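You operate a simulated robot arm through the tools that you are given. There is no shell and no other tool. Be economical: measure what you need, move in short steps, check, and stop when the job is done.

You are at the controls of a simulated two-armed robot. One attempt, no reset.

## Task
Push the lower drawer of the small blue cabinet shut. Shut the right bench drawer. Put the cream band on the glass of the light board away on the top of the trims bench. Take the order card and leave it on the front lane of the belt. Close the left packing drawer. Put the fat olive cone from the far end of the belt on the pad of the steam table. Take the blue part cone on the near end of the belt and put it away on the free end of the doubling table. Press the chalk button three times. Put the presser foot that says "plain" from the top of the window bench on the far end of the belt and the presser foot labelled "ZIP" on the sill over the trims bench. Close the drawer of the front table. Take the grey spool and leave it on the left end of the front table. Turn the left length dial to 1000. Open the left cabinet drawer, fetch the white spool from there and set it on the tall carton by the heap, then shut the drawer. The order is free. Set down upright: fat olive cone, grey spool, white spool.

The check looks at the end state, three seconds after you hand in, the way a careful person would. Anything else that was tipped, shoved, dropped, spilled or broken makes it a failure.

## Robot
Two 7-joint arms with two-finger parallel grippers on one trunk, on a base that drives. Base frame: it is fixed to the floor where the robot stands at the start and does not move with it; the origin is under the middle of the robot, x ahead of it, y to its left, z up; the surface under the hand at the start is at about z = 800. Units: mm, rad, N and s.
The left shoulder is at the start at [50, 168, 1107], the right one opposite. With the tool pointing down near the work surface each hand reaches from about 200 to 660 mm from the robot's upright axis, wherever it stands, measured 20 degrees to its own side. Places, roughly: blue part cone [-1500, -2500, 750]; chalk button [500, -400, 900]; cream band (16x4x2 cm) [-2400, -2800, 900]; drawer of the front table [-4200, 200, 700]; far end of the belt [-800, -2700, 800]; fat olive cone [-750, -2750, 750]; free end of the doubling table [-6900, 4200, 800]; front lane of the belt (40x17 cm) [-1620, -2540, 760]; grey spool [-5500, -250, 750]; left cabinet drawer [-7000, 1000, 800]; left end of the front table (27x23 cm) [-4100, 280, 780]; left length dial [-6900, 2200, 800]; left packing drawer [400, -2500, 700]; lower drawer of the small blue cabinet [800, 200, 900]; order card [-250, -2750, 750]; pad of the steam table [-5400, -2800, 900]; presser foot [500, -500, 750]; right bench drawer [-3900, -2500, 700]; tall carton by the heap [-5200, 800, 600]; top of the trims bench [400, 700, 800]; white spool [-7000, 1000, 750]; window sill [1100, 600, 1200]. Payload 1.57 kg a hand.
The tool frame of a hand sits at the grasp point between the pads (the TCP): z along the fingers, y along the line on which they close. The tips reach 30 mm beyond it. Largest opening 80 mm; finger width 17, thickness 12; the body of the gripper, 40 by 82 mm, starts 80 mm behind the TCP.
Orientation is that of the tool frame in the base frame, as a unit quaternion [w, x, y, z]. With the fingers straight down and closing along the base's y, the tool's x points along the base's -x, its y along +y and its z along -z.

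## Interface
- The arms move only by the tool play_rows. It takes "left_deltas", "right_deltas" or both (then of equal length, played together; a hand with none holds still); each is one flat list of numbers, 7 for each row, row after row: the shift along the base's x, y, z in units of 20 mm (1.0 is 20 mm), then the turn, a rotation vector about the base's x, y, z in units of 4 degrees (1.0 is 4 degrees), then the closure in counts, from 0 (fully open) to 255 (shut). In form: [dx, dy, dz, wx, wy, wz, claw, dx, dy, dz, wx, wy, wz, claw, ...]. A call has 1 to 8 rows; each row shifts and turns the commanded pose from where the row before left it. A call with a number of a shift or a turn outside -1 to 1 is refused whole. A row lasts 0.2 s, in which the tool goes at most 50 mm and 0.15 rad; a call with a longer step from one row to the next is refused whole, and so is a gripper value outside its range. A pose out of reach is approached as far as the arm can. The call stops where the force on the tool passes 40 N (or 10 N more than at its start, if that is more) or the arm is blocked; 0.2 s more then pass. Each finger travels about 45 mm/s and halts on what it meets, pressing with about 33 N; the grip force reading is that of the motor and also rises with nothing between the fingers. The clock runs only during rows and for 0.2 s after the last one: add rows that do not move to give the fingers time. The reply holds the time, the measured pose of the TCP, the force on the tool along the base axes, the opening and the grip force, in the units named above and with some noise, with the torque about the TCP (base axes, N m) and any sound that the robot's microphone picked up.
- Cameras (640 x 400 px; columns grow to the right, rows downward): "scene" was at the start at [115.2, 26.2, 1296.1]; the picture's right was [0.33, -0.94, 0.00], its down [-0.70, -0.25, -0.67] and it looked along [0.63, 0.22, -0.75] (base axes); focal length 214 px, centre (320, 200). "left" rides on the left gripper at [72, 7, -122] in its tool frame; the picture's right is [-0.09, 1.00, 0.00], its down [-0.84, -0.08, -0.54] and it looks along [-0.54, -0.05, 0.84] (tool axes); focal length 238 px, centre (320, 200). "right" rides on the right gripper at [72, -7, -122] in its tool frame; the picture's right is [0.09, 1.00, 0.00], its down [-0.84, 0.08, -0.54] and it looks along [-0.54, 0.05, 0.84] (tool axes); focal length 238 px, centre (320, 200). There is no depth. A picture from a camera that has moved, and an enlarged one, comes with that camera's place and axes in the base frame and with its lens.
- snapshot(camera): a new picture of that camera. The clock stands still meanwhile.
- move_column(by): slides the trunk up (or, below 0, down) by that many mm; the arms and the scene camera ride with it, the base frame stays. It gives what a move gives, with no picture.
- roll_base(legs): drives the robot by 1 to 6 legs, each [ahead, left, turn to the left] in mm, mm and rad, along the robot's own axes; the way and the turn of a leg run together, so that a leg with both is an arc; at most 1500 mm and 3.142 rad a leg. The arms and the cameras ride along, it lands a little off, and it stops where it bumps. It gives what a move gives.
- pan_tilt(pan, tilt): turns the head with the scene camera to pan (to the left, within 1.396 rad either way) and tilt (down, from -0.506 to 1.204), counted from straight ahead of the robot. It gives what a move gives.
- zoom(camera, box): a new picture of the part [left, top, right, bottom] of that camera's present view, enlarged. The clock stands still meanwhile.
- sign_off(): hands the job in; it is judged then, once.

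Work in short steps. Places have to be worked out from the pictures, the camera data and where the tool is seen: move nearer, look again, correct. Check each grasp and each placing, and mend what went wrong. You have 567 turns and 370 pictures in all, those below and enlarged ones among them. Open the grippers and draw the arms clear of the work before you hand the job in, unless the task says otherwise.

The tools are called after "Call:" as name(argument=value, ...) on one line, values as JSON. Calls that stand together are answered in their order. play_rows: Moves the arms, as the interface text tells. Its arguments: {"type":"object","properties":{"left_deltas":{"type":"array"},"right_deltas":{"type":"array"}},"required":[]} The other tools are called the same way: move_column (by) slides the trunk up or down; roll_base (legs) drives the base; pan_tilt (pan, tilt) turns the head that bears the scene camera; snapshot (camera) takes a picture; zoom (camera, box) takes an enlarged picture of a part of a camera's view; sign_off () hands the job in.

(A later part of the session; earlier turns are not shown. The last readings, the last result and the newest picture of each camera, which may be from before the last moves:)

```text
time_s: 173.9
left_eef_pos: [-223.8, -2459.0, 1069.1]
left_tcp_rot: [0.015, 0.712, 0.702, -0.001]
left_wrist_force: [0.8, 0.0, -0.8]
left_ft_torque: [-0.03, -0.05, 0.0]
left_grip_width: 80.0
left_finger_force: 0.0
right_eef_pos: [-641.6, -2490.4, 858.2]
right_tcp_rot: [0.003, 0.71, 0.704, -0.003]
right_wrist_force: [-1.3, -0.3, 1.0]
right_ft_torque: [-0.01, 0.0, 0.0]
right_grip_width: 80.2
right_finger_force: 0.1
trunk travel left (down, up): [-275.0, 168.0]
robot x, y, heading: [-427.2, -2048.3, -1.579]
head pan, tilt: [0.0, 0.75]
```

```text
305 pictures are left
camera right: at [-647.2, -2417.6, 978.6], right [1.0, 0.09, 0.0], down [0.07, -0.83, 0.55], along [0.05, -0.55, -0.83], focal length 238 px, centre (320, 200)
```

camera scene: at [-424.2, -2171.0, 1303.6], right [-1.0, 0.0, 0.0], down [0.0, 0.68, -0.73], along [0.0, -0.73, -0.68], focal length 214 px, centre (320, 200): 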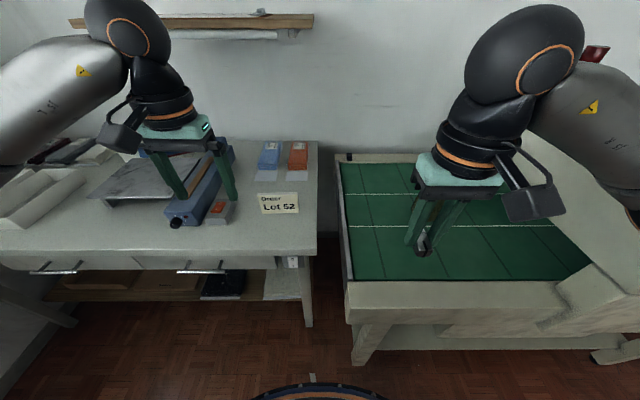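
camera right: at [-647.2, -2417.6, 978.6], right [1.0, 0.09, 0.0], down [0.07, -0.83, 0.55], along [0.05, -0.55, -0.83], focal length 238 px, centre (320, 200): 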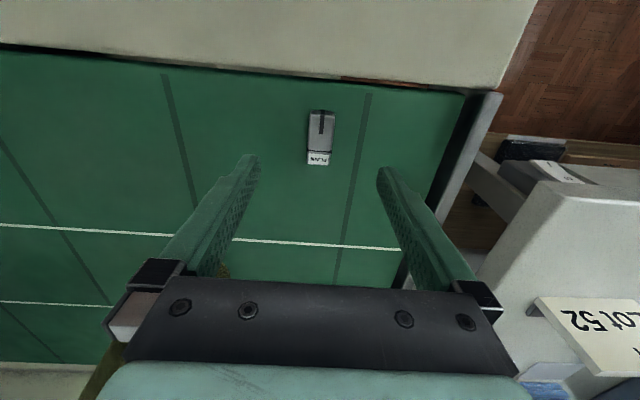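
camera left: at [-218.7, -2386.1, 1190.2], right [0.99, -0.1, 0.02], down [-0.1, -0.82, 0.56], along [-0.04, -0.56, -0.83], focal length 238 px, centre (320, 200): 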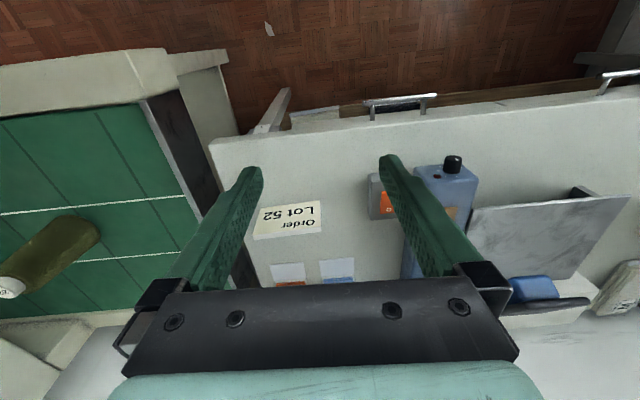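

PLAIN is on the far end of the belt. Now the card with the left hand: rotate it 90° so it closes along y.

Call:
play_rows(left_deltas=[-0.2, -0.3, 0, 0, 0, 1, 0, -0.2, -0.3, 0, 0, 0, 1, 0, -0.2, -0.3, 0, 0, 0, 1, 0, -0.2, -0.3, 0, 0, 0, 1, 0, -0.2, -0.3, 0, 0, 0, 1, 0, -0.2, -0.3, 0, 0, 0, 1, 0, -0.2, -0.3, 0, 0, 0, 1, 0, -0.2, -0.3, 0, 0, 0, 1, 0])

Call:
play_rows(left_deltas=[-0.2, -0.3, 0, 0, 0, 1, 0, -0.2, -0.3, 0, 0, 0, 1, 0, -0.2, -0.3, 0, 0, 0, 1, 0, -0.2, -0.3, 0, 0, 0, 1, 0, -0.2, -0.3, 0, 0, 0, 1, 0, -0.2, -0.3, 0, 0, 0, 1, 0, -0.2, -0.3, 0, 0, 0, 1, 0, -0.2, -0.3, 0, 0, 0, 1, 0])

Call:
play_rows(left_deltas=[-0.1, -0.8, -0.4, 0, 0, 1, 0, -0.1, -0.8, -0.4, 0, 0, 1, 0, 0, -0.8, -0.4, 0, 0, 1, 0, 0, -0.8, -0.4, 0, 0, 1, 0, 0, -0.8, -0.4, 0, 0, 1, 0, 0, -0.8, -0.4, 0, 0, 1, 0, 0, -0.4, -0.4, 0, 0, 0.5, 0])

Call:
snapshot(camera="left")

Call:
snapshot(camera="scene")

```text
time_s: 175.7
left_eef_pos: [-255.2, -2508.2, 1069.0]
left_tcp_rot: [0.015, 0.49, 0.872, 0.003]
left_wrist_force: [0.8, 0.4, -0.3]
left_ft_torque: [0.0, -0.01, 0.02]
left_grip_width: 79.7
left_finger_force: 0.1
right_eef_pos: [-640.8, -2490.4, 858.7]
right_tcp_rot: [0.005, 0.71, 0.705, -0.003]
right_wrist_force: [-0.5, 0.1, -0.3]
right_ft_torque: [-0.02, -0.01, 0.02]
right_grip_width: 79.9
right_finger_force: 0.1
trunk travel left (down, up): [-275.0, 168.0]
robot x, y, heading: [-423.8, -2045.0, -1.58]
head pan, tilt: [0.0, 0.75]
```

```text
time_s: 177.5
left_eef_pos: [-289.8, -2555.7, 1069.2]
left_tcp_rot: [0.014, 0.231, 0.973, 0.008]
left_wrist_force: [0.1, -0.3, 0.5]
left_ft_torque: [0.0, 0.03, 0.0]
left_grip_width: 79.9
left_finger_force: 0.1
right_eef_pos: [-641.2, -2490.2, 858.4]
right_tcp_rot: [0.004, 0.71, 0.705, -0.003]
right_wrist_force: [1.0, 0.4, -0.4]
right_ft_torque: [0.04, 0.0, 0.01]
right_grip_width: 80.1
right_finger_force: 0.0
trunk travel left (down, up): [-275.0, 168.0]
robot x, y, heading: [-424.8, -2051.7, -1.574]
head pan, tilt: [0.0, 0.75]
```

```text
time_s: 179.1
left_eef_pos: [-290.0, -2653.0, 1014.7]
left_tcp_rot: [0.012, 0.006, 1.0, 0.011]
left_wrist_force: [-1.0, -0.1, -0.1]
left_ft_torque: [-0.01, -0.01, 0.01]
left_grip_width: 79.7
left_finger_force: 0.0
left hand out of reach, approached as far as the arm can: row 7
right_eef_pos: [-640.7, -2490.7, 857.9]
right_tcp_rot: [0.004, 0.709, 0.705, -0.003]
right_wrist_force: [0.2, -0.1, 0.9]
right_ft_torque: [0.01, 0.02, 0.02]
right_grip_width: 80.0
right_finger_force: 0.1
trunk travel left (down, up): [-275.0, 168.0]
robot x, y, heading: [-429.9, -2048.6, -1.579]
head pan, tilt: [0.0, 0.75]
```

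```text
304 pictures are left
camera left: at [-363.5, -2650.9, 1134.3], right [0.11, 0.99, 0.02], down [0.82, -0.1, 0.56], along [0.56, -0.04, -0.83], focal length 238 px, centre (320, 200)
```

left: 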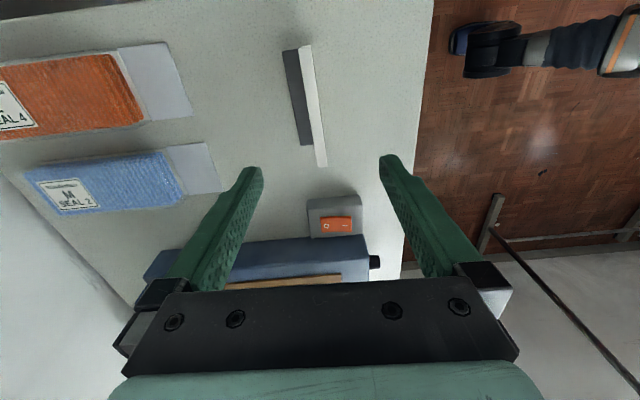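

```text
303 pictures are left
camera scene: at [-423.9, -2171.0, 1303.6], right [-1.0, 0.0, 0.0], down [0.0, 0.68, -0.73], along [0.0, -0.73, -0.68], focal length 214 px, centre (320, 200)
```

scene: 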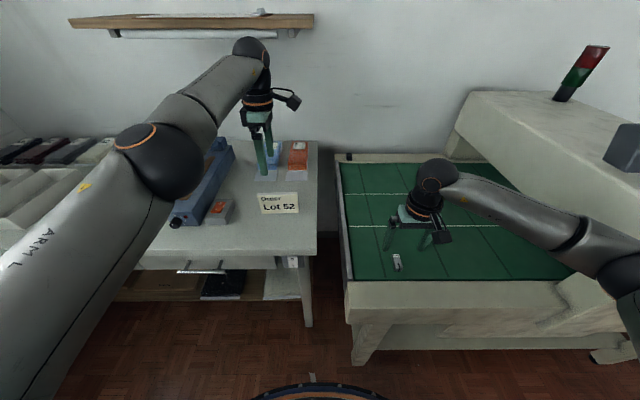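

The card is vertical at x −357…−236, y≈−2658. I drive 40 mm ahead to relax the reach, then recentre and check.

Call:
roll_base(legs=[[45, 0, 0]])

Call:
play_rows(left_deltas=[-0.3, 0.9, 0, 0, 0, 0, 0, 0, 0.9, -0.5, 0, 0, 0, 0, 0, 0, -0.9, 0, 0, 0, 0, 0, 0, -0.9, 0, 0, 0, 0])

Call:
snapshot(camera="left")

```text
time_s: 180.0
left_eef_pos: [-291.1, -2699.6, 1013.5]
left_tcp_rot: [0.012, 0.006, 1.0, 0.009]
left_wrist_force: [0.3, 0.6, 0.4]
left_ft_torque: [0.02, 0.01, 0.0]
left_grip_width: 79.7
left_finger_force: 0.0
right_eef_pos: [-641.4, -2537.0, 857.3]
right_tcp_rot: [0.003, 0.709, 0.705, -0.002]
right_wrist_force: [0.8, -0.5, -0.2]
right_ft_torque: [0.0, -0.02, -0.03]
right_grip_width: 80.0
right_finger_force: 0.0
trunk travel left (down, up): [-275.0, 168.0]
robot x, y, heading: [-426.5, -2091.0, -1.584]
head pan, tilt: [0.0, 0.75]
```

```text
time_s: 181.0
left_eef_pos: [-296.2, -2664.1, 968.4]
left_tcp_rot: [0.011, 0.006, 1.0, 0.01]
left_wrist_force: [0.3, -0.1, 0.6]
left_ft_torque: [0.0, 0.0, 0.02]
left_grip_width: 80.1
left_finger_force: 0.1
right_eef_pos: [-641.4, -2535.1, 857.7]
right_tcp_rot: [0.004, 0.709, 0.705, -0.003]
right_wrist_force: [0.6, 0.0, 0.6]
right_ft_torque: [-0.03, 0.0, 0.02]
right_grip_width: 80.1
right_finger_force: 0.0
trunk travel left (down, up): [-275.0, 168.0]
robot x, y, heading: [-423.7, -2096.7, -1.578]
head pan, tilt: [0.0, 0.75]
```

```text
302 pictures are left
camera left: at [-369.5, -2660.6, 1089.1], right [0.1, 0.99, 0.02], down [0.82, -0.1, 0.56], along [0.56, -0.04, -0.83], focal length 238 px, centre (320, 200)
```

left: 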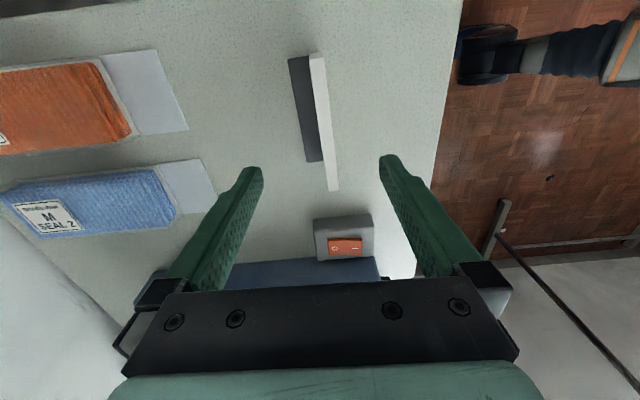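

Card top is at y≈−2657. Adjust and descend so the fingers take its top 35 mm; then close gently.

Call:
play_rows(left_deltas=[0, 0.3, -0.9, 0, 0, 0, 0, 0, 0, -0.9, 0, 0, 0, 0, 0, 0, -0.9, 0, 0, 0, 0, 0, 0, -0.9, 0, 0, 0, 0, 0, 0, -0.9, 0, 0, 0, 0, 0, 0, -0.6, 0, 0, 0, 60])

Call:
snapshot(camera="left")

Call:
zoom(camera="scene", box=[200, 100, 340, 240])

```text
time_s: 182.4
left_eef_pos: [-296.1, -2659.3, 864.7]
left_tcp_rot: [0.013, 0.007, 1.0, 0.009]
left_wrist_force: [-0.1, -0.2, -0.9]
left_ft_torque: [0.0, -0.02, 0.0]
left_grip_width: 61.1
left_finger_force: 0.1
right_eef_pos: [-641.2, -2535.0, 858.6]
right_tcp_rot: [0.005, 0.709, 0.706, -0.004]
right_wrist_force: [-0.4, -0.4, 0.9]
right_ft_torque: [-0.01, -0.01, 0.01]
right_grip_width: 79.9
right_finger_force: 0.1
trunk travel left (down, up): [-275.0, 168.0]
robot x, y, heading: [-424.9, -2090.4, -1.58]
head pan, tilt: [0.0, 0.75]
```

```text
301 pictures are left
camera left: at [-370.4, -2654.2, 985.9], right [0.1, 0.99, 0.02], down [0.82, -0.1, 0.56], along [0.56, -0.04, -0.83], focal length 238 px, centre (320, 200)
```

left: 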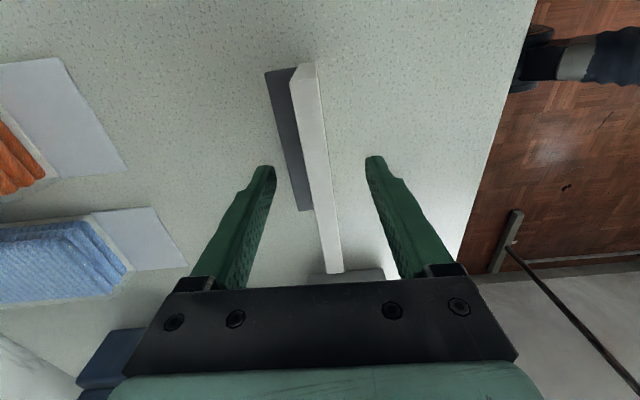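

```text
2.86 times, centred on (270, 170) of scene
camera zoom: at [-424.5, -2216.2, 1303.6], right [-1.0, 0.0, 0.0], down [0.0, 0.68, -0.73], along [0.0, -0.73, -0.68], focal length 613 px, centre (463, 286)
```

zoom: 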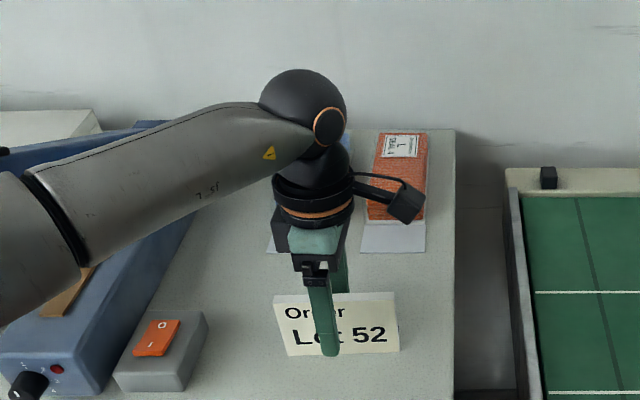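

Card top ≈ z 883; fingers straddle it. Close and lift slightly.

Call:
play_rows(left_deltas=[-0.3, 0.2, 0, 0, 0, 0, 60, 0, 0, 0, 0, 0, 0, 255, 0, 0, 0, 0, 0, 0, 255, 0, 0, 0, 0, 0, 0, 255, 0, 0, 0, 0, 0, 0, 255, 0, 0, 0, 0, 0, 0, 255])

Call:
play_rows(left_deltas=[0, 0, 0.4, 0, 0, 0, 255, 0, 0, 0.9, 0, 0, 0, 255, 0, 0, 0.9, 0, 0, 0, 255, 0, 0.5, 0.9, 0, 0, 0, 255, 0, 0.5, 0.9, 0, 0, 0, 255])

Call:
snapshot(camera="left")

Call:
zoom(camera="scene", box=[200, 60, 340, 240])

```text
time_s: 183.8
left_eef_pos: [-302.6, -2655.2, 864.6]
left_tcp_rot: [0.01, 0.007, 1.0, 0.01]
left_wrist_force: [-0.4, -1.9, 1.1]
left_ft_torque: [-0.04, -0.05, -0.04]
left_grip_width: 11.1
left_finger_force: 28.9
right_eef_pos: [-641.2, -2535.1, 857.2]
right_tcp_rot: [0.004, 0.709, 0.705, -0.003]
right_wrist_force: [-0.5, -0.6, 0.4]
right_ft_torque: [-0.01, -0.01, 0.0]
right_grip_width: 80.1
right_finger_force: 0.0
trunk travel left (down, up): [-275.0, 168.0]
robot x, y, heading: [-422.8, -2093.4, -1.574]
head pan, tilt: [0.0, 0.75]
```

```text
time_s: 185.0
left_eef_pos: [-303.1, -2635.0, 945.6]
left_tcp_rot: [0.012, 0.006, 1.0, 0.011]
left_wrist_force: [-0.5, -0.8, -0.2]
left_ft_torque: [-0.01, 0.0, -0.01]
left_grip_width: 11.2
left_finger_force: 28.8
right_eef_pos: [-641.2, -2535.8, 858.7]
right_tcp_rot: [0.005, 0.709, 0.705, -0.002]
right_wrist_force: [0.2, 0.2, -0.1]
right_ft_torque: [-0.02, -0.01, 0.02]
right_grip_width: 80.0
right_finger_force: 0.1
trunk travel left (down, up): [-275.0, 168.0]
robot x, y, heading: [-426.5, -2094.2, -1.577]
head pan, tilt: [0.0, 0.75]
```

```text
299 pictures are left
camera left: at [-376.4, -2630.3, 1066.9], right [0.1, 0.99, 0.02], down [0.82, -0.1, 0.56], along [0.56, -0.04, -0.83], focal length 238 px, centre (320, 200)
```

left: 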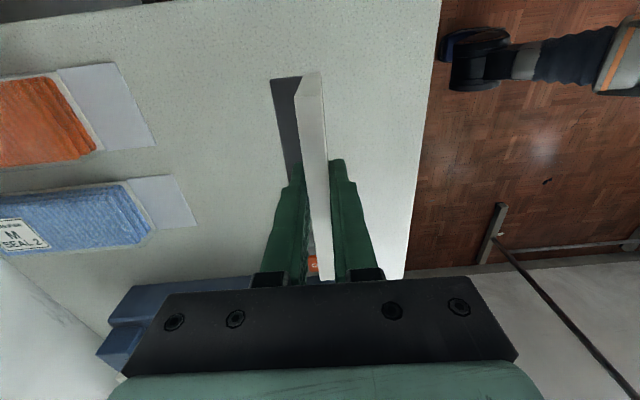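

```text
2.22 times, centred on (270, 150) of scene
camera zoom: at [-424.6, -2216.0, 1303.6], right [-1.0, 0.0, 0.0], down [0.0, 0.68, -0.73], along [0.0, -0.73, -0.68], focal length 477 px, centre (431, 311)
```

zoom: 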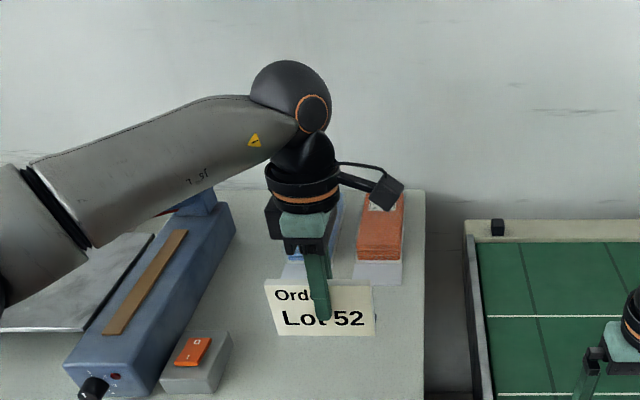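

Card is held. Raise both hands back, then shift right 230 mm to reach the olive cone with the right hand.

Call:
play_rows(left_deltas=[0, 1, 0.8, 0, 0, 0, 255, 0, 1, 0.8, 0, 0, 0, 255, 0, 1, 0.8, 0, 0, 0, 255, 0, 1, 0.8, 0, 0, 0, 255, 0, 1, 0.8, 0, 0, 0, 255, 0, 1, 0.8, 0, 0, 0, 255, 0, 1, 0.8, 0, 0, 0, 255, 0, 1, 0.8, 0, 0, 0, 255], right_deltas=[0, 0.8, 1, 0, 0, 0, 0, 0, 0.8, 1, 0, 0, 0, 0, 0, 0.8, 1, 0, 0, 0, 0, 0, 0.8, 1, 0, 0, 0, 0, 0, 0.8, 1, 0, 0, 0, 0, 0, 0.8, 1, 0, 0, 0, 0, 0, 0.8, 1, 0, 0, 0, 0, 0, 0.8, 1, 0, 0, 0, 0])

Call:
roll_base(legs=[[0, -230, 0]])

Call:
snapshot(camera="right")

Call:
snapshot(camera="scene")

```text
time_s: 186.8
left_eef_pos: [-302.1, -2473.4, 1074.5]
left_tcp_rot: [0.011, 0.008, 1.0, 0.01]
left_wrist_force: [0.2, -0.6, 0.0]
left_ft_torque: [0.01, 0.05, -0.03]
left_grip_width: 11.6
left_finger_force: 28.7
right_eef_pos: [-639.7, -2406.2, 1017.2]
right_tcp_rot: [0.004, 0.709, 0.705, -0.004]
right_wrist_force: [0.0, 0.5, 0.5]
right_ft_torque: [-0.03, -0.02, -0.01]
right_grip_width: 80.0
right_finger_force: 0.1
trunk travel left (down, up): [-275.0, 168.0]
robot x, y, heading: [-424.7, -2094.3, -1.578]
head pan, tilt: [0.0, 0.75]
```

```text
time_s: 189.5
left_eef_pos: [-534.0, -2475.0, 1073.3]
left_tcp_rot: [0.011, 0.007, 1.0, 0.011]
left_wrist_force: [-0.2, 0.3, 0.3]
left_ft_torque: [0.01, -0.02, 0.02]
left_grip_width: 11.4
left_finger_force: 28.5
right_eef_pos: [-871.7, -2405.5, 1016.9]
right_tcp_rot: [0.005, 0.71, 0.704, -0.003]
right_wrist_force: [0.2, 1.1, -0.6]
right_ft_torque: [0.02, 0.0, 0.0]
right_grip_width: 80.3
right_finger_force: 0.2
trunk travel left (down, up): [-275.0, 168.0]
robot x, y, heading: [-657.2, -2092.2, -1.58]
head pan, tilt: [0.0, 0.75]
```

```text
297 pictures are left
camera right: at [-877.7, -2332.7, 1138.0], right [1.0, 0.08, 0.0], down [0.07, -0.83, 0.55], along [0.05, -0.55, -0.83], focal length 238 px, centre (320, 200)
```

right: 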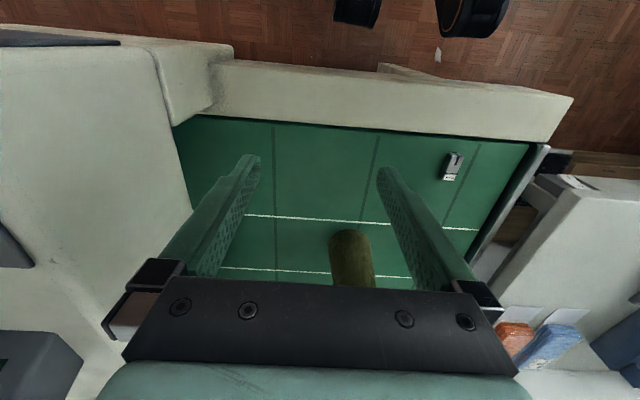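

```text
296 pictures are left
camera scene: at [-655.6, -2214.8, 1303.6], right [-1.0, 0.01, 0.0], down [0.01, 0.68, -0.73], along [-0.01, -0.73, -0.68], focal length 214 px, centre (320, 200)
```

scene: 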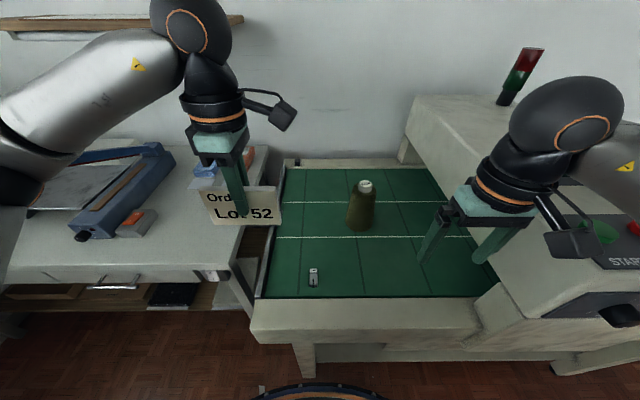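

Zoom on the cone to get its diameter profile.

Call:
zoom(camera="scene", box=[310, 160, 410, 250])

```text
4.44 times, centred on (360, 205) of scene
camera zoom: at [-655.6, -2214.8, 1303.6], right [-1.0, 0.01, 0.0], down [0.01, 0.68, -0.73], along [-0.01, -0.73, -0.68], focal length 953 px, centre (142, 178)
```

zoom: 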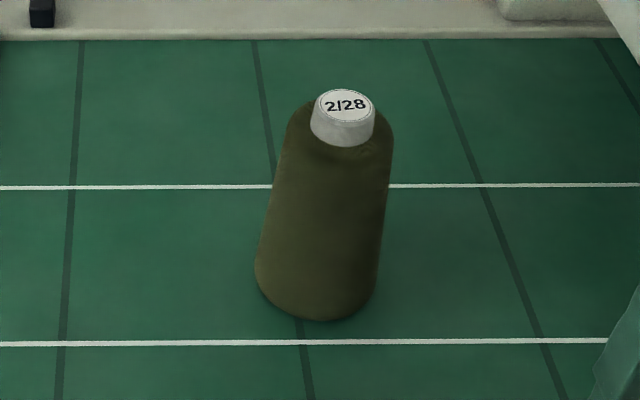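

Cap Ø≈43 mm at [-796,-2702], top z≈914, body shoulder ≈ 897. I'll grip the cap from above, coaxially. Bring the hand over it.

Call:
play_rows(right_deltas=[0.24, -0.93, 0, 0, 0, 0, 0, 0.24, -0.93, 0, 0, 0, 0, 0, 0.24, -0.93, 0, 0, 0, 0, 0, 0.24, -0.93, 0, 0, 0, 0, 0, 0.24, -0.93, 0, 0, 0, 0, 0, 0.24, -0.93, 0, 0, 0, 0, 0, 0.24, -0.93, 0, 0, 0, 0, 0, 0.24, -0.93, 0, 0, 0, 0, 0])

Call:
play_rows(right_deltas=[0.24, -0.93, 0, 0, 0, 0, 0, 0.24, -0.93, 0, 0, 0, 0, 0, 0.24, -0.93, 0, 0, 0, 0, 0, 0.24, -0.93, 0, 0, 0, 0, 0, 0.24, -0.93, 0, 0, 0, 0, 0, 0.24, -0.93, 0, 0, 0, 0, 0, 0.24, -0.93, 0, 0, 0, 0, 0, 0.24, -0.93, 0, 0, 0, 0, 0])

Call:
snapshot(camera="right")

Call:
zoom(camera="scene", box=[310, 100, 450, 250])

```text
time_s: 191.3
left_eef_pos: [-531.7, -2474.0, 1074.0]
left_tcp_rot: [0.011, 0.008, 1.0, 0.011]
left_wrist_force: [0.1, -0.3, -0.2]
left_ft_torque: [-0.02, 0.0, 0.0]
left_grip_width: 11.1
left_finger_force: 28.7
right_eef_pos: [-835.6, -2554.8, 1018.0]
right_tcp_rot: [0.004, 0.71, 0.704, -0.003]
right_wrist_force: [-0.2, 0.6, 0.0]
right_ft_torque: [0.0, -0.03, -0.01]
right_grip_width: 80.0
right_finger_force: 0.0
trunk travel left (down, up): [-275.0, 168.0]
robot x, y, heading: [-656.5, -2089.8, -1.582]
head pan, tilt: [0.0, 0.75]
heard: click
```

```text
time_s: 193.1
left_eef_pos: [-531.6, -2473.9, 1075.5]
left_tcp_rot: [0.012, 0.008, 1.0, 0.011]
left_wrist_force: [-0.2, -0.1, -0.8]
left_ft_torque: [-0.05, 0.01, 0.02]
left_grip_width: 11.4
left_finger_force: 29.2
right_eef_pos: [-795.4, -2700.9, 1018.4]
right_tcp_rot: [0.004, 0.709, 0.705, -0.004]
right_wrist_force: [-0.4, -0.3, 0.2]
right_ft_torque: [0.01, -0.02, 0.04]
right_grip_width: 80.1
right_finger_force: 0.1
trunk travel left (down, up): [-275.0, 168.0]
robot x, y, heading: [-655.2, -2092.6, -1.578]
head pan, tilt: [0.0, 0.75]
```

```text
294 pictures are left
camera right: at [-801.1, -2628.9, 1138.7], right [1.0, 0.09, 0.0], down [0.07, -0.83, 0.55], along [0.05, -0.55, -0.83], focal length 238 px, centre (320, 200)
```

right: 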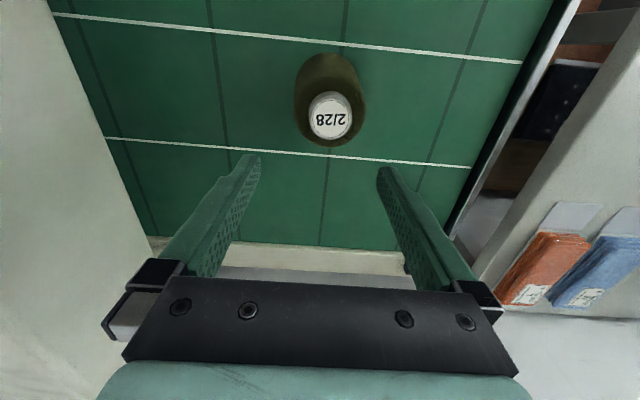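

```text
2.67 times, centred on (380, 175) of scene
camera zoom: at [-654.5, -2214.7, 1303.6], right [-1.0, 0.01, 0.0], down [0.0, 0.68, -0.73], along [-0.01, -0.73, -0.68], focal length 572 px, centre (160, 267)
```

zoom: 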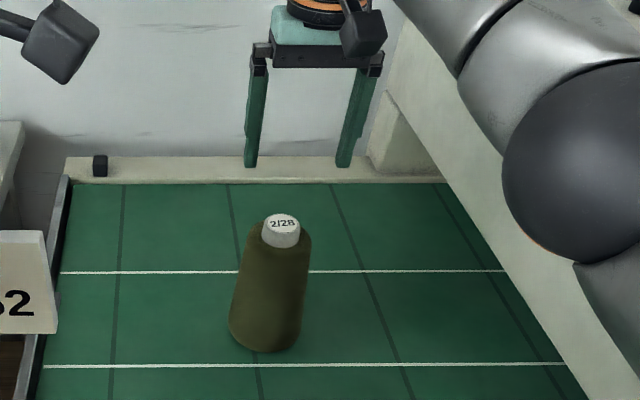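

I heard a click—my elbow may have touched the belt's control panel. Look.

Call:
pan_tilt(pan=-0.5, tilt=0.75)

Call:
snapshot(camera="scene")

```text
time_s: 194.0
left_eef_pos: [-533.5, -2474.6, 1075.0]
left_tcp_rot: [0.011, 0.008, 1.0, 0.011]
left_wrist_force: [0.0, 0.3, -1.1]
left_ft_torque: [0.02, 0.01, 0.01]
left_grip_width: 11.2
left_finger_force: 28.8
right_eef_pos: [-796.8, -2702.2, 1017.8]
right_tcp_rot: [0.004, 0.71, 0.704, -0.003]
right_wrist_force: [-0.6, 0.6, 0.8]
right_ft_torque: [0.02, -0.02, 0.0]
right_grip_width: 80.1
right_finger_force: 0.1
trunk travel left (down, up): [-275.0, 168.0]
robot x, y, heading: [-658.0, -2096.9, -1.58]
head pan, tilt: [-0.499, 0.75]
```

```text
292 pictures are left
camera scene: at [-695.0, -2204.4, 1303.6], right [-0.87, 0.48, 0.0], down [0.33, 0.6, -0.73], along [-0.35, -0.64, -0.68], focal length 214 px, centre (320, 200)
```

scene: 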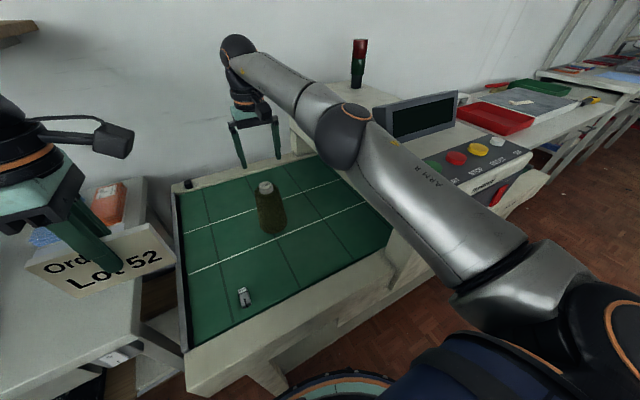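

Call:
zoom(camera="scene", box=[330, 20, 540, 220])

```text
2.00 times, centred on (435, 120) of scene
camera zoom: at [-695.0, -2204.4, 1303.6], right [-0.87, 0.48, 0.0], down [0.33, 0.6, -0.73], along [-0.35, -0.64, -0.68], focal length 429 px, centre (90, 360)
```

zoom: 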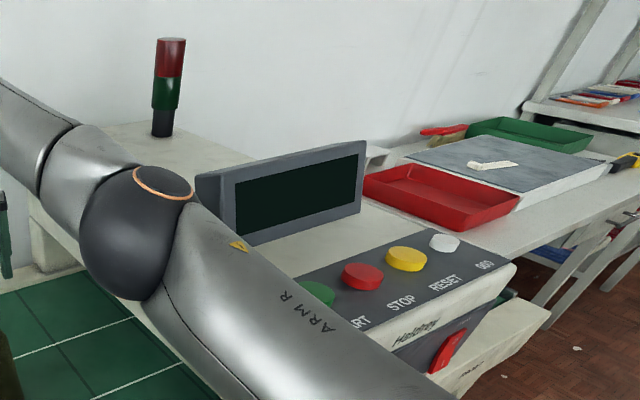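

The forearm lies over the START button. Raise the column straight up to clear it, then inspect.

Call:
move_column(by=165)

Call:
zoom(camera="scene", box=[320, 60, 600, 260])

```text
time_s: 195.9
left_eef_pos: [-531.8, -2474.5, 1239.3]
left_tcp_rot: [0.012, 0.008, 1.0, 0.011]
left_wrist_force: [-0.5, 0.3, -0.2]
left_ft_torque: [0.01, 0.03, 0.0]
left_grip_width: 11.3
left_finger_force: 28.3
right_eef_pos: [-796.6, -2702.5, 1182.8]
right_tcp_rot: [0.004, 0.71, 0.704, -0.004]
right_wrist_force: [0.4, 0.1, 0.2]
right_ft_torque: [-0.02, 0.0, -0.01]
right_grip_width: 80.3
right_finger_force: 0.0
trunk travel left (down, up): [-440.0, 3.0]
robot x, y, heading: [-654.0, -2093.0, -1.579]
head pan, tilt: [-0.499, 0.75]
```

```text
2.00 times, centred on (460, 160) of scene
camera zoom: at [-695.0, -2204.5, 1468.6], right [-0.87, 0.49, 0.0], down [0.33, 0.6, -0.73], along [-0.35, -0.64, -0.68], focal length 429 px, centre (40, 280)
```

zoom: 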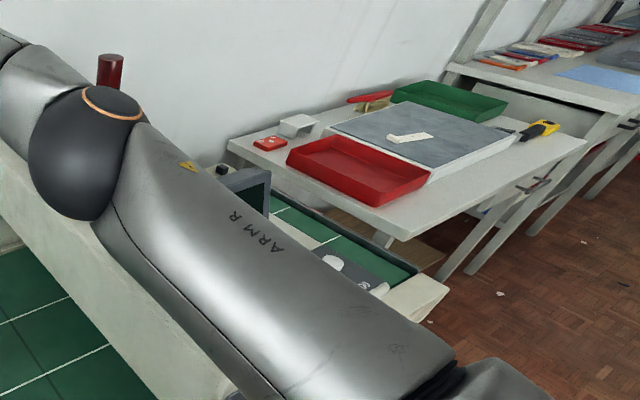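

I move the robot 120 left and 40 ahead so the elbow stays off the panel, then look at the panel.

Call:
roll_base(legs=[[0, 125, 0], [35, 0, 0]])

Call:
snapshot(camera="scene")

```text
time_s: 198.1
left_eef_pos: [-404.9, -2484.8, 1240.1]
left_tcp_rot: [0.012, 0.006, 1.0, 0.01]
left_wrist_force: [-0.7, -0.1, -0.5]
left_ft_torque: [-0.03, -0.01, -0.04]
left_grip_width: 11.3
left_finger_force: 28.9
right_eef_pos: [-669.1, -2713.9, 1182.8]
right_tcp_rot: [0.004, 0.71, 0.704, -0.004]
right_wrist_force: [-0.2, -0.4, 0.7]
right_ft_torque: [0.01, -0.02, -0.02]
right_grip_width: 79.7
right_finger_force: 0.0
trunk travel left (down, up): [-440.0, 3.0]
robot x, y, heading: [-529.2, -2104.7, -1.574]
head pan, tilt: [-0.499, 0.75]
stopped in leg 2: the robot was blocked; the commanded pose is now the measured one
```

```text
289 pictures are left
camera scene: at [-568.7, -2215.9, 1468.7], right [-0.88, 0.48, 0.0], down [0.33, 0.6, -0.73], along [-0.35, -0.64, -0.68], focal length 214 px, centre (320, 200)
```

scene: 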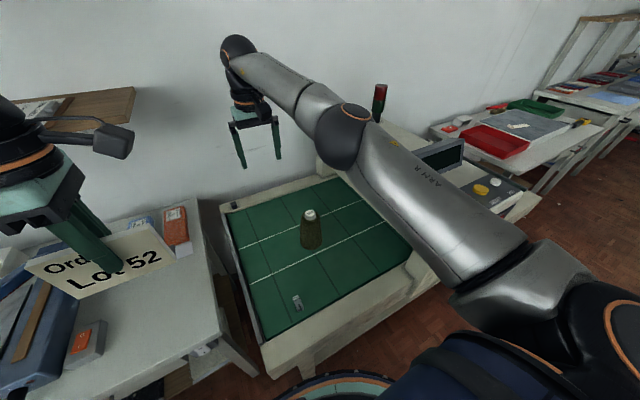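

Base touched the belt frame; I back off 15 mm. Then I bring the hand over the cone.

Call:
roll_base(legs=[[-15, 0, 0]])

Call:
play_rows(right_deltas=[-0.9, 0, 0, 0, 0, 0, 0, -0.9, 0, 0, 0, 0, 0, 0, -0.9, 0, 0, 0, 0, 0, 0, -0.9, 0, 0, 0, 0, 0, 0, -0.9, 0, 0, 0, 0, 0, 0, -0.9, 0, 0, 0, 0, 0, 0, -0.9, 0, 0, 0, 0, 0, 0])

Call:
snapshot(camera="scene")

Call:
snapshot(camera="right")

```text
time_s: 198.9
left_eef_pos: [-407.4, -2469.9, 1238.9]
left_tcp_rot: [0.012, 0.006, 1.0, 0.011]
left_wrist_force: [-0.3, -0.2, -0.1]
left_ft_torque: [-0.02, 0.03, 0.0]
left_grip_width: 11.3
left_finger_force: 28.1
right_eef_pos: [-669.3, -2698.3, 1182.6]
right_tcp_rot: [0.005, 0.709, 0.705, -0.004]
right_wrist_force: [0.5, -0.6, 0.2]
right_ft_torque: [-0.05, 0.0, -0.02]
right_grip_width: 79.8
right_finger_force: 0.2
trunk travel left (down, up): [-440.0, 3.0]
robot x, y, heading: [-531.2, -2090.6, -1.573]
head pan, tilt: [-0.499, 0.75]
```

```text
time_s: 200.5
left_eef_pos: [-406.9, -2470.4, 1238.2]
left_tcp_rot: [0.011, 0.006, 1.0, 0.01]
left_wrist_force: [-0.4, -0.3, -0.3]
left_ft_torque: [-0.02, 0.0, 0.01]
left_grip_width: 11.3
left_finger_force: 28.9
right_eef_pos: [-797.9, -2699.6, 1181.0]
right_tcp_rot: [0.004, 0.709, 0.705, -0.003]
right_wrist_force: [0.0, 0.7, -0.4]
right_ft_torque: [-0.01, -0.01, 0.01]
right_grip_width: 80.1
right_finger_force: 0.1
trunk travel left (down, up): [-440.0, 3.0]
robot x, y, heading: [-528.9, -2089.1, -1.575]
head pan, tilt: [-0.499, 0.75]
```

```text
288 pictures are left
camera scene: at [-569.9, -2201.9, 1468.6], right [-0.88, 0.48, 0.0], down [0.33, 0.6, -0.73], along [-0.35, -0.64, -0.68], focal length 214 px, centre (320, 200)
```

scene: 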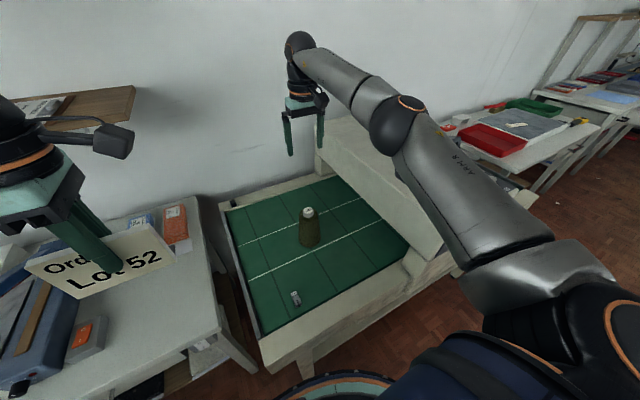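

```text
287 pictures are left
camera right: at [-803.1, -2627.0, 1302.3], right [1.0, 0.09, 0.0], down [0.07, -0.83, 0.55], along [0.05, -0.55, -0.83], focal length 238 px, centre (320, 200)
```

right: 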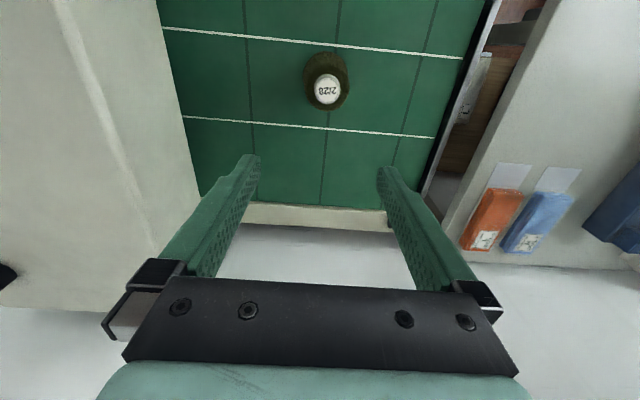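

Refined: cap center at [-788,-2685], top z≈925. Shift and descend part-way.

Call:
play_rows(right_deltas=[0.25, 0.35, -1, 0, 0, 0, 0, 0.25, 0.35, -1, 0, 0, 0, 0, 0, 0, -1, 0, 0, 0, 0, 0, 0, -1, 0, 0, 0, 0, 0, 0, -1, 0, 0, 0, 0, 0, 0, -1, 0, 0, 0, 0, 0, 0, -1, 0, 0, 0, 0, 0, 0, -1, 0, 0, 0, 0])

Call:
snapshot(camera="right")

Call:
snapshot(camera="scene")

```text
time_s: 202.3
left_eef_pos: [-405.2, -2470.3, 1238.7]
left_tcp_rot: [0.011, 0.006, 1.0, 0.01]
left_wrist_force: [0.3, -0.1, -0.2]
left_ft_torque: [0.03, 0.02, 0.0]
left_grip_width: 11.5
left_finger_force: 28.5
right_eef_pos: [-784.6, -2685.6, 1019.7]
right_tcp_rot: [0.003, 0.71, 0.704, -0.004]
right_wrist_force: [-0.1, 0.0, 1.4]
right_ft_torque: [0.02, -0.01, -0.01]
right_grip_width: 80.2
right_finger_force: 0.0
trunk travel left (down, up): [-440.0, 3.0]
robot x, y, heading: [-535.6, -2091.0, -1.574]
head pan, tilt: [-0.499, 0.75]
```

```text
286 pictures are left
camera right: at [-790.9, -2612.3, 1140.3], right [1.0, 0.09, 0.0], down [0.07, -0.83, 0.55], along [0.05, -0.55, -0.84], focal length 238 px, centre (320, 200)
```

right: 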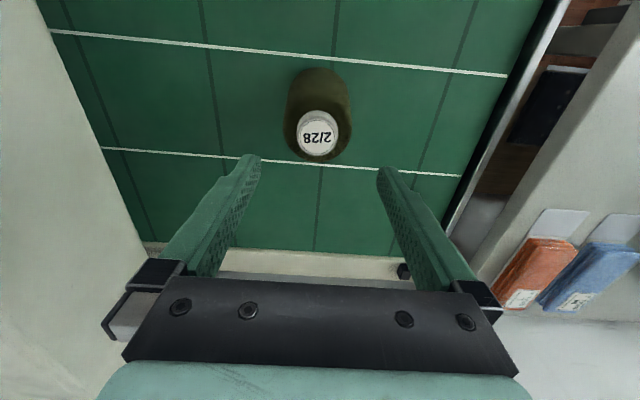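

```text
285 pictures are left
camera scene: at [-569.6, -2202.0, 1468.6], right [-0.88, 0.48, 0.0], down [0.33, 0.6, -0.73], along [-0.35, -0.64, -0.68], focal length 214 px, centre (320, 200)
```

scene: 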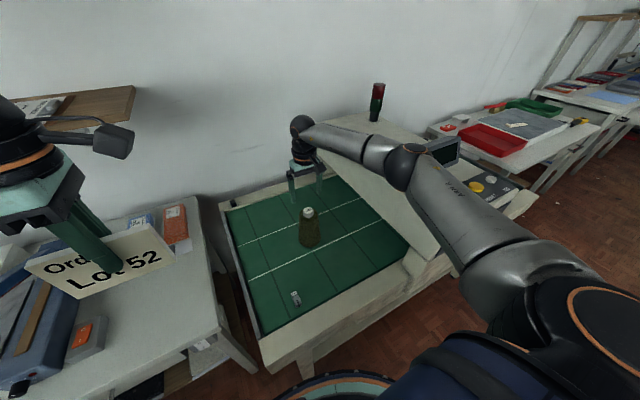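

Centered within 3 mm; elbow is clear of the panel. Descend to grip the cap.

Call:
play_rows(right_deltas=[0, 0.1, -0.9, 0, 0, 0, 0, 0, 0, -0.9, 0, 0, 0, 0, 0, 0, -0.9, 0, 0, 0, 0, 0, 0, -0.9, 0, 0, 0, 0, 0, 0, -0.4, 0, 0, 0, 0])

Call:
zoom(camera="scene", box=[260, 130, 360, 260])

Call:
snapshot(camera="right")

```text
time_s: 203.5
left_eef_pos: [-406.4, -2470.3, 1238.5]
left_tcp_rot: [0.012, 0.006, 1.0, 0.01]
left_wrist_force: [0.5, 0.2, 0.3]
left_ft_torque: [-0.04, 0.01, -0.01]
left_grip_width: 11.5
left_finger_force: 28.8
right_eef_pos: [-785.3, -2683.6, 940.6]
right_tcp_rot: [0.005, 0.709, 0.705, -0.003]
right_wrist_force: [0.3, -0.9, 0.0]
right_ft_torque: [0.01, -0.01, -0.01]
right_grip_width: 80.0
right_finger_force: 0.1
trunk travel left (down, up): [-440.0, 3.0]
robot x, y, heading: [-529.8, -2088.5, -1.572]
head pan, tilt: [-0.499, 0.75]
```

```text
3.08 times, centred on (310, 195) of scene
camera zoom: at [-569.5, -2201.9, 1468.6], right [-0.88, 0.48, 0.0], down [0.33, 0.6, -0.73], along [-0.35, -0.64, -0.68], focal length 660 px, centre (351, 215)
```

zoom: 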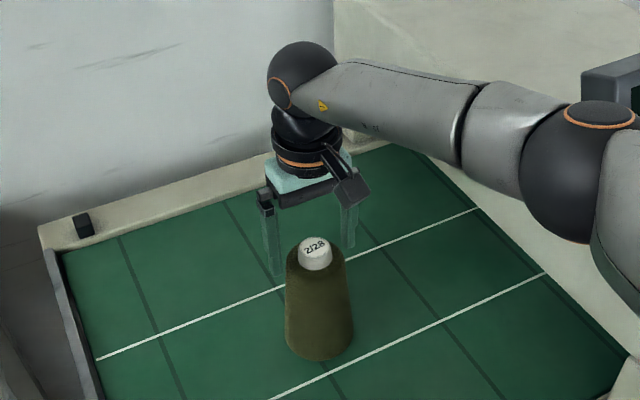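

```text
283 pictures are left
camera right: at [-791.4, -2610.9, 1061.8], right [1.0, 0.09, 0.0], down [0.07, -0.83, 0.55], along [0.05, -0.55, -0.83], focal length 238 px, centre (320, 200)
```

right: 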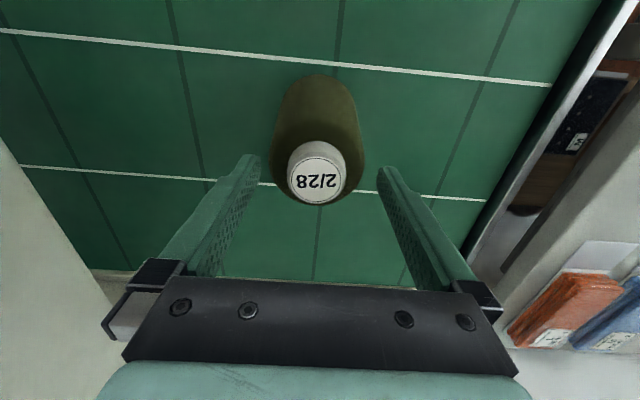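

Aligned. Close on the cap.

Call:
play_rows(right_deltas=[0, -0.1, 0, 0, 0, 0, 80, 0, 0, 0, 0, 0, 0, 160, 0, 0, 0, 0, 0, 0, 255, 0, 0, 0, 0, 0, 0, 255, 0, 0, 0, 0, 0, 0, 255])

Call:
play_rows(right_deltas=[0, 0, 0.2, 0, 0, 0, 255, 0, 0, 0.4, 0, 0, 0, 255, 0, 0, 0.6, 0, 0, 0, 255, 0, 0, 0.6, 0, 0, 0, 255])

Call:
snapshot(camera="right")

Call:
zoom(camera="scene", box=[260, 130, 360, 260])

```text
time_s: 204.7
left_eef_pos: [-406.7, -2470.5, 1239.3]
left_tcp_rot: [0.012, 0.005, 1.0, 0.01]
left_wrist_force: [0.4, -0.8, -0.2]
left_ft_torque: [-0.02, -0.03, -0.01]
left_grip_width: 11.2
left_finger_force: 29.1
right_eef_pos: [-785.9, -2685.5, 943.4]
right_tcp_rot: [0.004, 0.71, 0.704, -0.004]
right_wrist_force: [-2.8, -0.5, 6.2]
right_ft_torque: [-0.02, 0.37, -0.01]
right_grip_width: 38.9
right_finger_force: 33.2
trunk travel left (down, up): [-440.0, 3.0]
robot x, y, heading: [-530.3, -2088.9, -1.572]
head pan, tilt: [-0.499, 0.75]
```

```text
time_s: 205.7
left_eef_pos: [-406.6, -2471.0, 1239.4]
left_tcp_rot: [0.011, 0.006, 1.0, 0.011]
left_wrist_force: [0.1, -1.2, -0.1]
left_ft_torque: [0.01, 0.01, 0.02]
left_grip_width: 11.3
left_finger_force: 28.9
right_eef_pos: [-784.5, -2685.0, 977.0]
right_tcp_rot: [0.004, 0.709, 0.705, -0.003]
right_wrist_force: [0.4, 1.0, -2.5]
right_ft_torque: [0.01, -0.01, 0.0]
right_grip_width: 39.0
right_finger_force: 32.9
trunk travel left (down, up): [-440.0, 3.0]
robot x, y, heading: [-531.3, -2088.6, -1.578]
head pan, tilt: [-0.499, 0.75]
```

```text
282 pictures are left
camera right: at [-791.3, -2612.1, 1097.8], right [1.0, 0.09, 0.0], down [0.07, -0.83, 0.55], along [0.05, -0.55, -0.83], focal length 238 px, centre (320, 200)
```

right: 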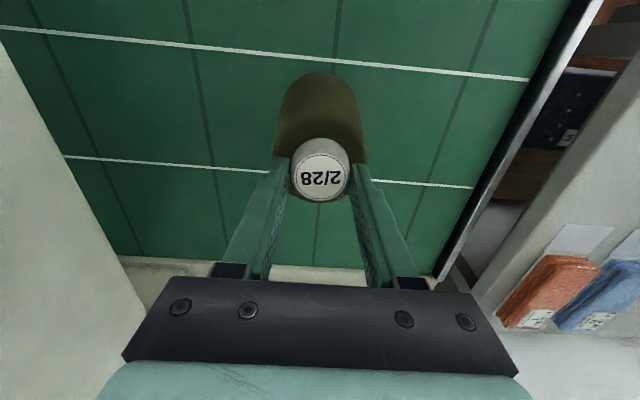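

```text
3.08 times, centred on (310, 195) of scene
camera zoom: at [-569.6, -2201.9, 1468.6], right [-0.88, 0.48, 0.0], down [0.33, 0.6, -0.73], along [-0.35, -0.64, -0.68], focal length 660 px, centre (351, 215)
```

zoom: 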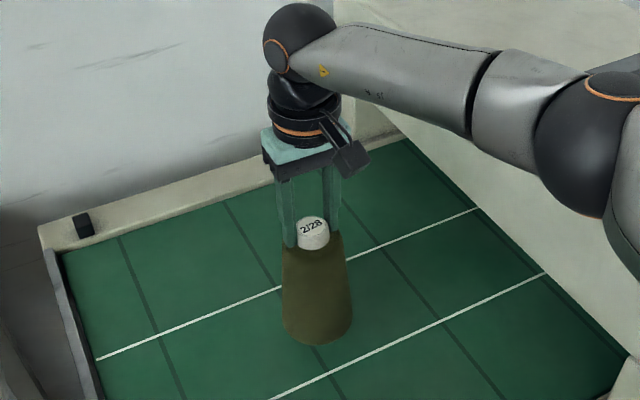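

Cone lifted cleanly (2.5 N). Retract it up and toward me, then back off from the belt.

Call:
play_rows(right_deltas=[0, 0, 1, 0, 0, 0, 255, 0, 0, 1, 0, 0, 0, 255, 0, 0, 1, 0, 0, 0, 255, 0, 0, 1, 0, 0, 0, 255, 0, 0.5, 1, 0, 0, 0, 255, 0, 0.8, 1, 0, 0, 0, 255, 0, 0.9, 0.5, 0, 0, 0, 255, 0, 0.9, 0.5, 0, 0, 0, 255])

Call:
play_rows(right_deltas=[0, 0.9, 0.2, 0, 0, 0, 255, 0, 0.9, 0.2, 0, 0, 0, 255, 0, 0.9, 0.2, 0, 0, 0, 255, 0, 0.9, 0.2, 0, 0, 0, 255, 0, 0.9, 0.2, 0, 0, 0, 255, 0, 0.9, 0.2, 0, 0, 0, 255, 0, 0.9, 0.2, 0, 0, 0, 255, 0, 0.9, 0.2, 0, 0, 0, 255])

Call:
roll_base(legs=[[-350, 0, 0]])

Call:
pan_tilt(pan=-0.6, tilt=0.5)

Call:
snapshot(camera="scene")

```text
time_s: 207.5
left_eef_pos: [-405.6, -2469.8, 1239.3]
left_tcp_rot: [0.012, 0.006, 1.0, 0.01]
left_wrist_force: [1.1, 0.1, -0.2]
left_ft_torque: [-0.05, -0.01, -0.01]
left_grip_width: 11.3
left_finger_force: 28.5
right_eef_pos: [-786.4, -2623.4, 1119.0]
right_tcp_rot: [0.004, 0.709, 0.705, -0.004]
right_wrist_force: [-0.4, -0.3, -1.6]
right_ft_torque: [0.0, 0.0, 0.02]
right_grip_width: 38.9
right_finger_force: 33.2
trunk travel left (down, up): [-440.0, 3.0]
robot x, y, heading: [-531.3, -2088.1, -1.578]
head pan, tilt: [-0.499, 0.75]
```

```text
time_s: 209.3
left_eef_pos: [-406.7, -2470.8, 1238.4]
left_tcp_rot: [0.011, 0.006, 1.0, 0.01]
left_wrist_force: [-0.4, 0.1, 0.0]
left_ft_torque: [0.02, 0.0, 0.03]
left_grip_width: 11.0
left_finger_force: 28.5
right_eef_pos: [-785.7, -2481.1, 1150.0]
right_tcp_rot: [0.004, 0.709, 0.705, -0.003]
right_wrist_force: [-0.4, -0.3, -1.9]
right_ft_torque: [-0.03, -0.04, 0.02]
right_grip_width: 38.6
right_finger_force: 32.4
trunk travel left (down, up): [-440.0, 3.0]
robot x, y, heading: [-529.0, -2085.7, -1.572]
head pan, tilt: [-0.499, 0.75]
```

```text
time_s: 211.6
left_eef_pos: [-405.0, -2117.3, 1238.1]
left_tcp_rot: [0.012, 0.006, 1.0, 0.011]
left_wrist_force: [0.3, 0.0, -0.1]
left_ft_torque: [-0.04, -0.01, 0.02]
left_grip_width: 11.3
left_finger_force: 28.1
right_eef_pos: [-784.8, -2128.1, 1150.7]
right_tcp_rot: [0.004, 0.709, 0.705, -0.003]
right_wrist_force: [0.8, 0.0, -1.1]
right_ft_torque: [-0.02, 0.04, -0.02]
right_grip_width: 38.6
right_finger_force: 32.7
trunk travel left (down, up): [-440.0, 3.0]
robot x, y, heading: [-531.3, -1737.3, -1.574]
head pan, tilt: [-0.499, 0.75]
```

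```text
time_s: 212.4
left_eef_pos: [-405.5, -2119.1, 1237.9]
left_tcp_rot: [0.011, 0.005, 1.0, 0.01]
left_wrist_force: [0.0, 0.5, 0.1]
left_ft_torque: [0.01, 0.0, 0.01]
left_grip_width: 11.3
left_finger_force: 29.1
right_eef_pos: [-785.6, -2128.9, 1149.3]
right_tcp_rot: [0.004, 0.709, 0.705, -0.002]
right_wrist_force: [0.4, -0.2, -2.3]
right_ft_torque: [-0.03, 0.0, 0.06]
right_grip_width: 38.8
right_finger_force: 33.2
trunk travel left (down, up): [-440.0, 3.0]
robot x, y, heading: [-527.0, -1735.0, -1.578]
head pan, tilt: [-0.6, 0.499]
```

```text
280 pictures are left
camera scene: at [-580.2, -1852.4, 1490.5], right [-0.82, 0.57, 0.0], down [0.27, 0.39, -0.88], along [-0.5, -0.72, -0.48], focal length 214 px, centre (320, 200)
```

scene: 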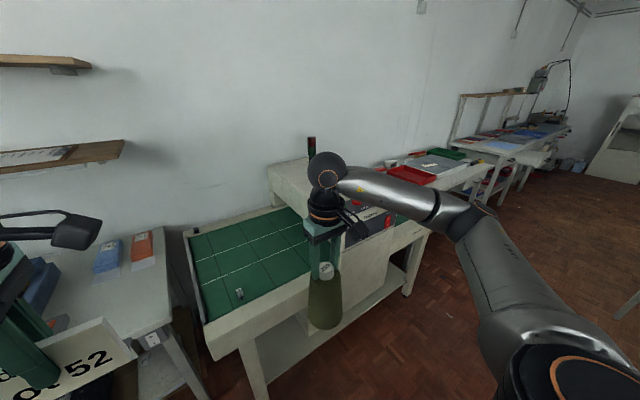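

Drive along the belt to its near end.

Call:
roll_base(legs=[[0, -900, 0]])

Call:
pan_tilt(pan=0.0, tilt=0.6)

Call:
snapshot(camera="scene")

```text
time_s: 220.7
left_eef_pos: [-1319.4, -2112.9, 1238.3]
left_tcp_rot: [0.012, 0.01, 1.0, 0.011]
left_wrist_force: [0.3, -0.4, -0.5]
left_ft_torque: [0.0, 0.01, 0.0]
left_grip_width: 11.2
left_finger_force: 29.2
right_eef_pos: [-1697.8, -2121.9, 1150.6]
right_tcp_rot: [0.004, 0.712, 0.702, -0.003]
right_wrist_force: [-0.1, 0.2, -1.7]
right_ft_torque: [0.0, -0.03, -0.02]
right_grip_width: 38.3
right_finger_force: 32.8
trunk travel left (down, up): [-440.0, 3.0]
robot x, y, heading: [-1438.1, -1728.2, -1.579]
head pan, tilt: [-0.6, 0.499]
```

```text
time_s: 221.7
left_eef_pos: [-1318.0, -2112.9, 1238.9]
left_tcp_rot: [0.011, 0.009, 1.0, 0.01]
left_wrist_force: [-0.9, 0.6, -0.9]
left_ft_torque: [-0.01, 0.02, -0.02]
left_grip_width: 11.2
left_finger_force: 29.1
right_eef_pos: [-1698.5, -2121.5, 1150.1]
right_tcp_rot: [0.004, 0.712, 0.703, -0.003]
right_wrist_force: [0.4, -1.6, -2.5]
right_ft_torque: [-0.02, 0.02, 0.0]
right_grip_width: 38.2
right_finger_force: 33.3
trunk travel left (down, up): [-440.0, 3.0]
robot x, y, heading: [-1438.8, -1733.5, -1.583]
head pan, tilt: [0.0, 0.6]
```

```text
279 pictures are left
camera scene: at [-1440.3, -1859.6, 1481.5], right [-1.0, 0.01, 0.0], down [0.01, 0.56, -0.83], along [-0.01, -0.82, -0.56], focal length 214 px, centre (320, 200)
```

scene: 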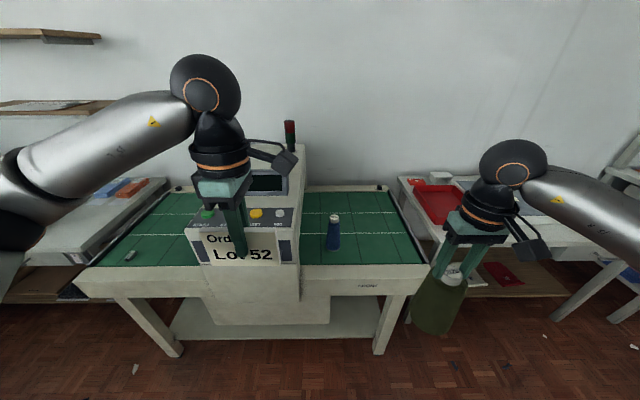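

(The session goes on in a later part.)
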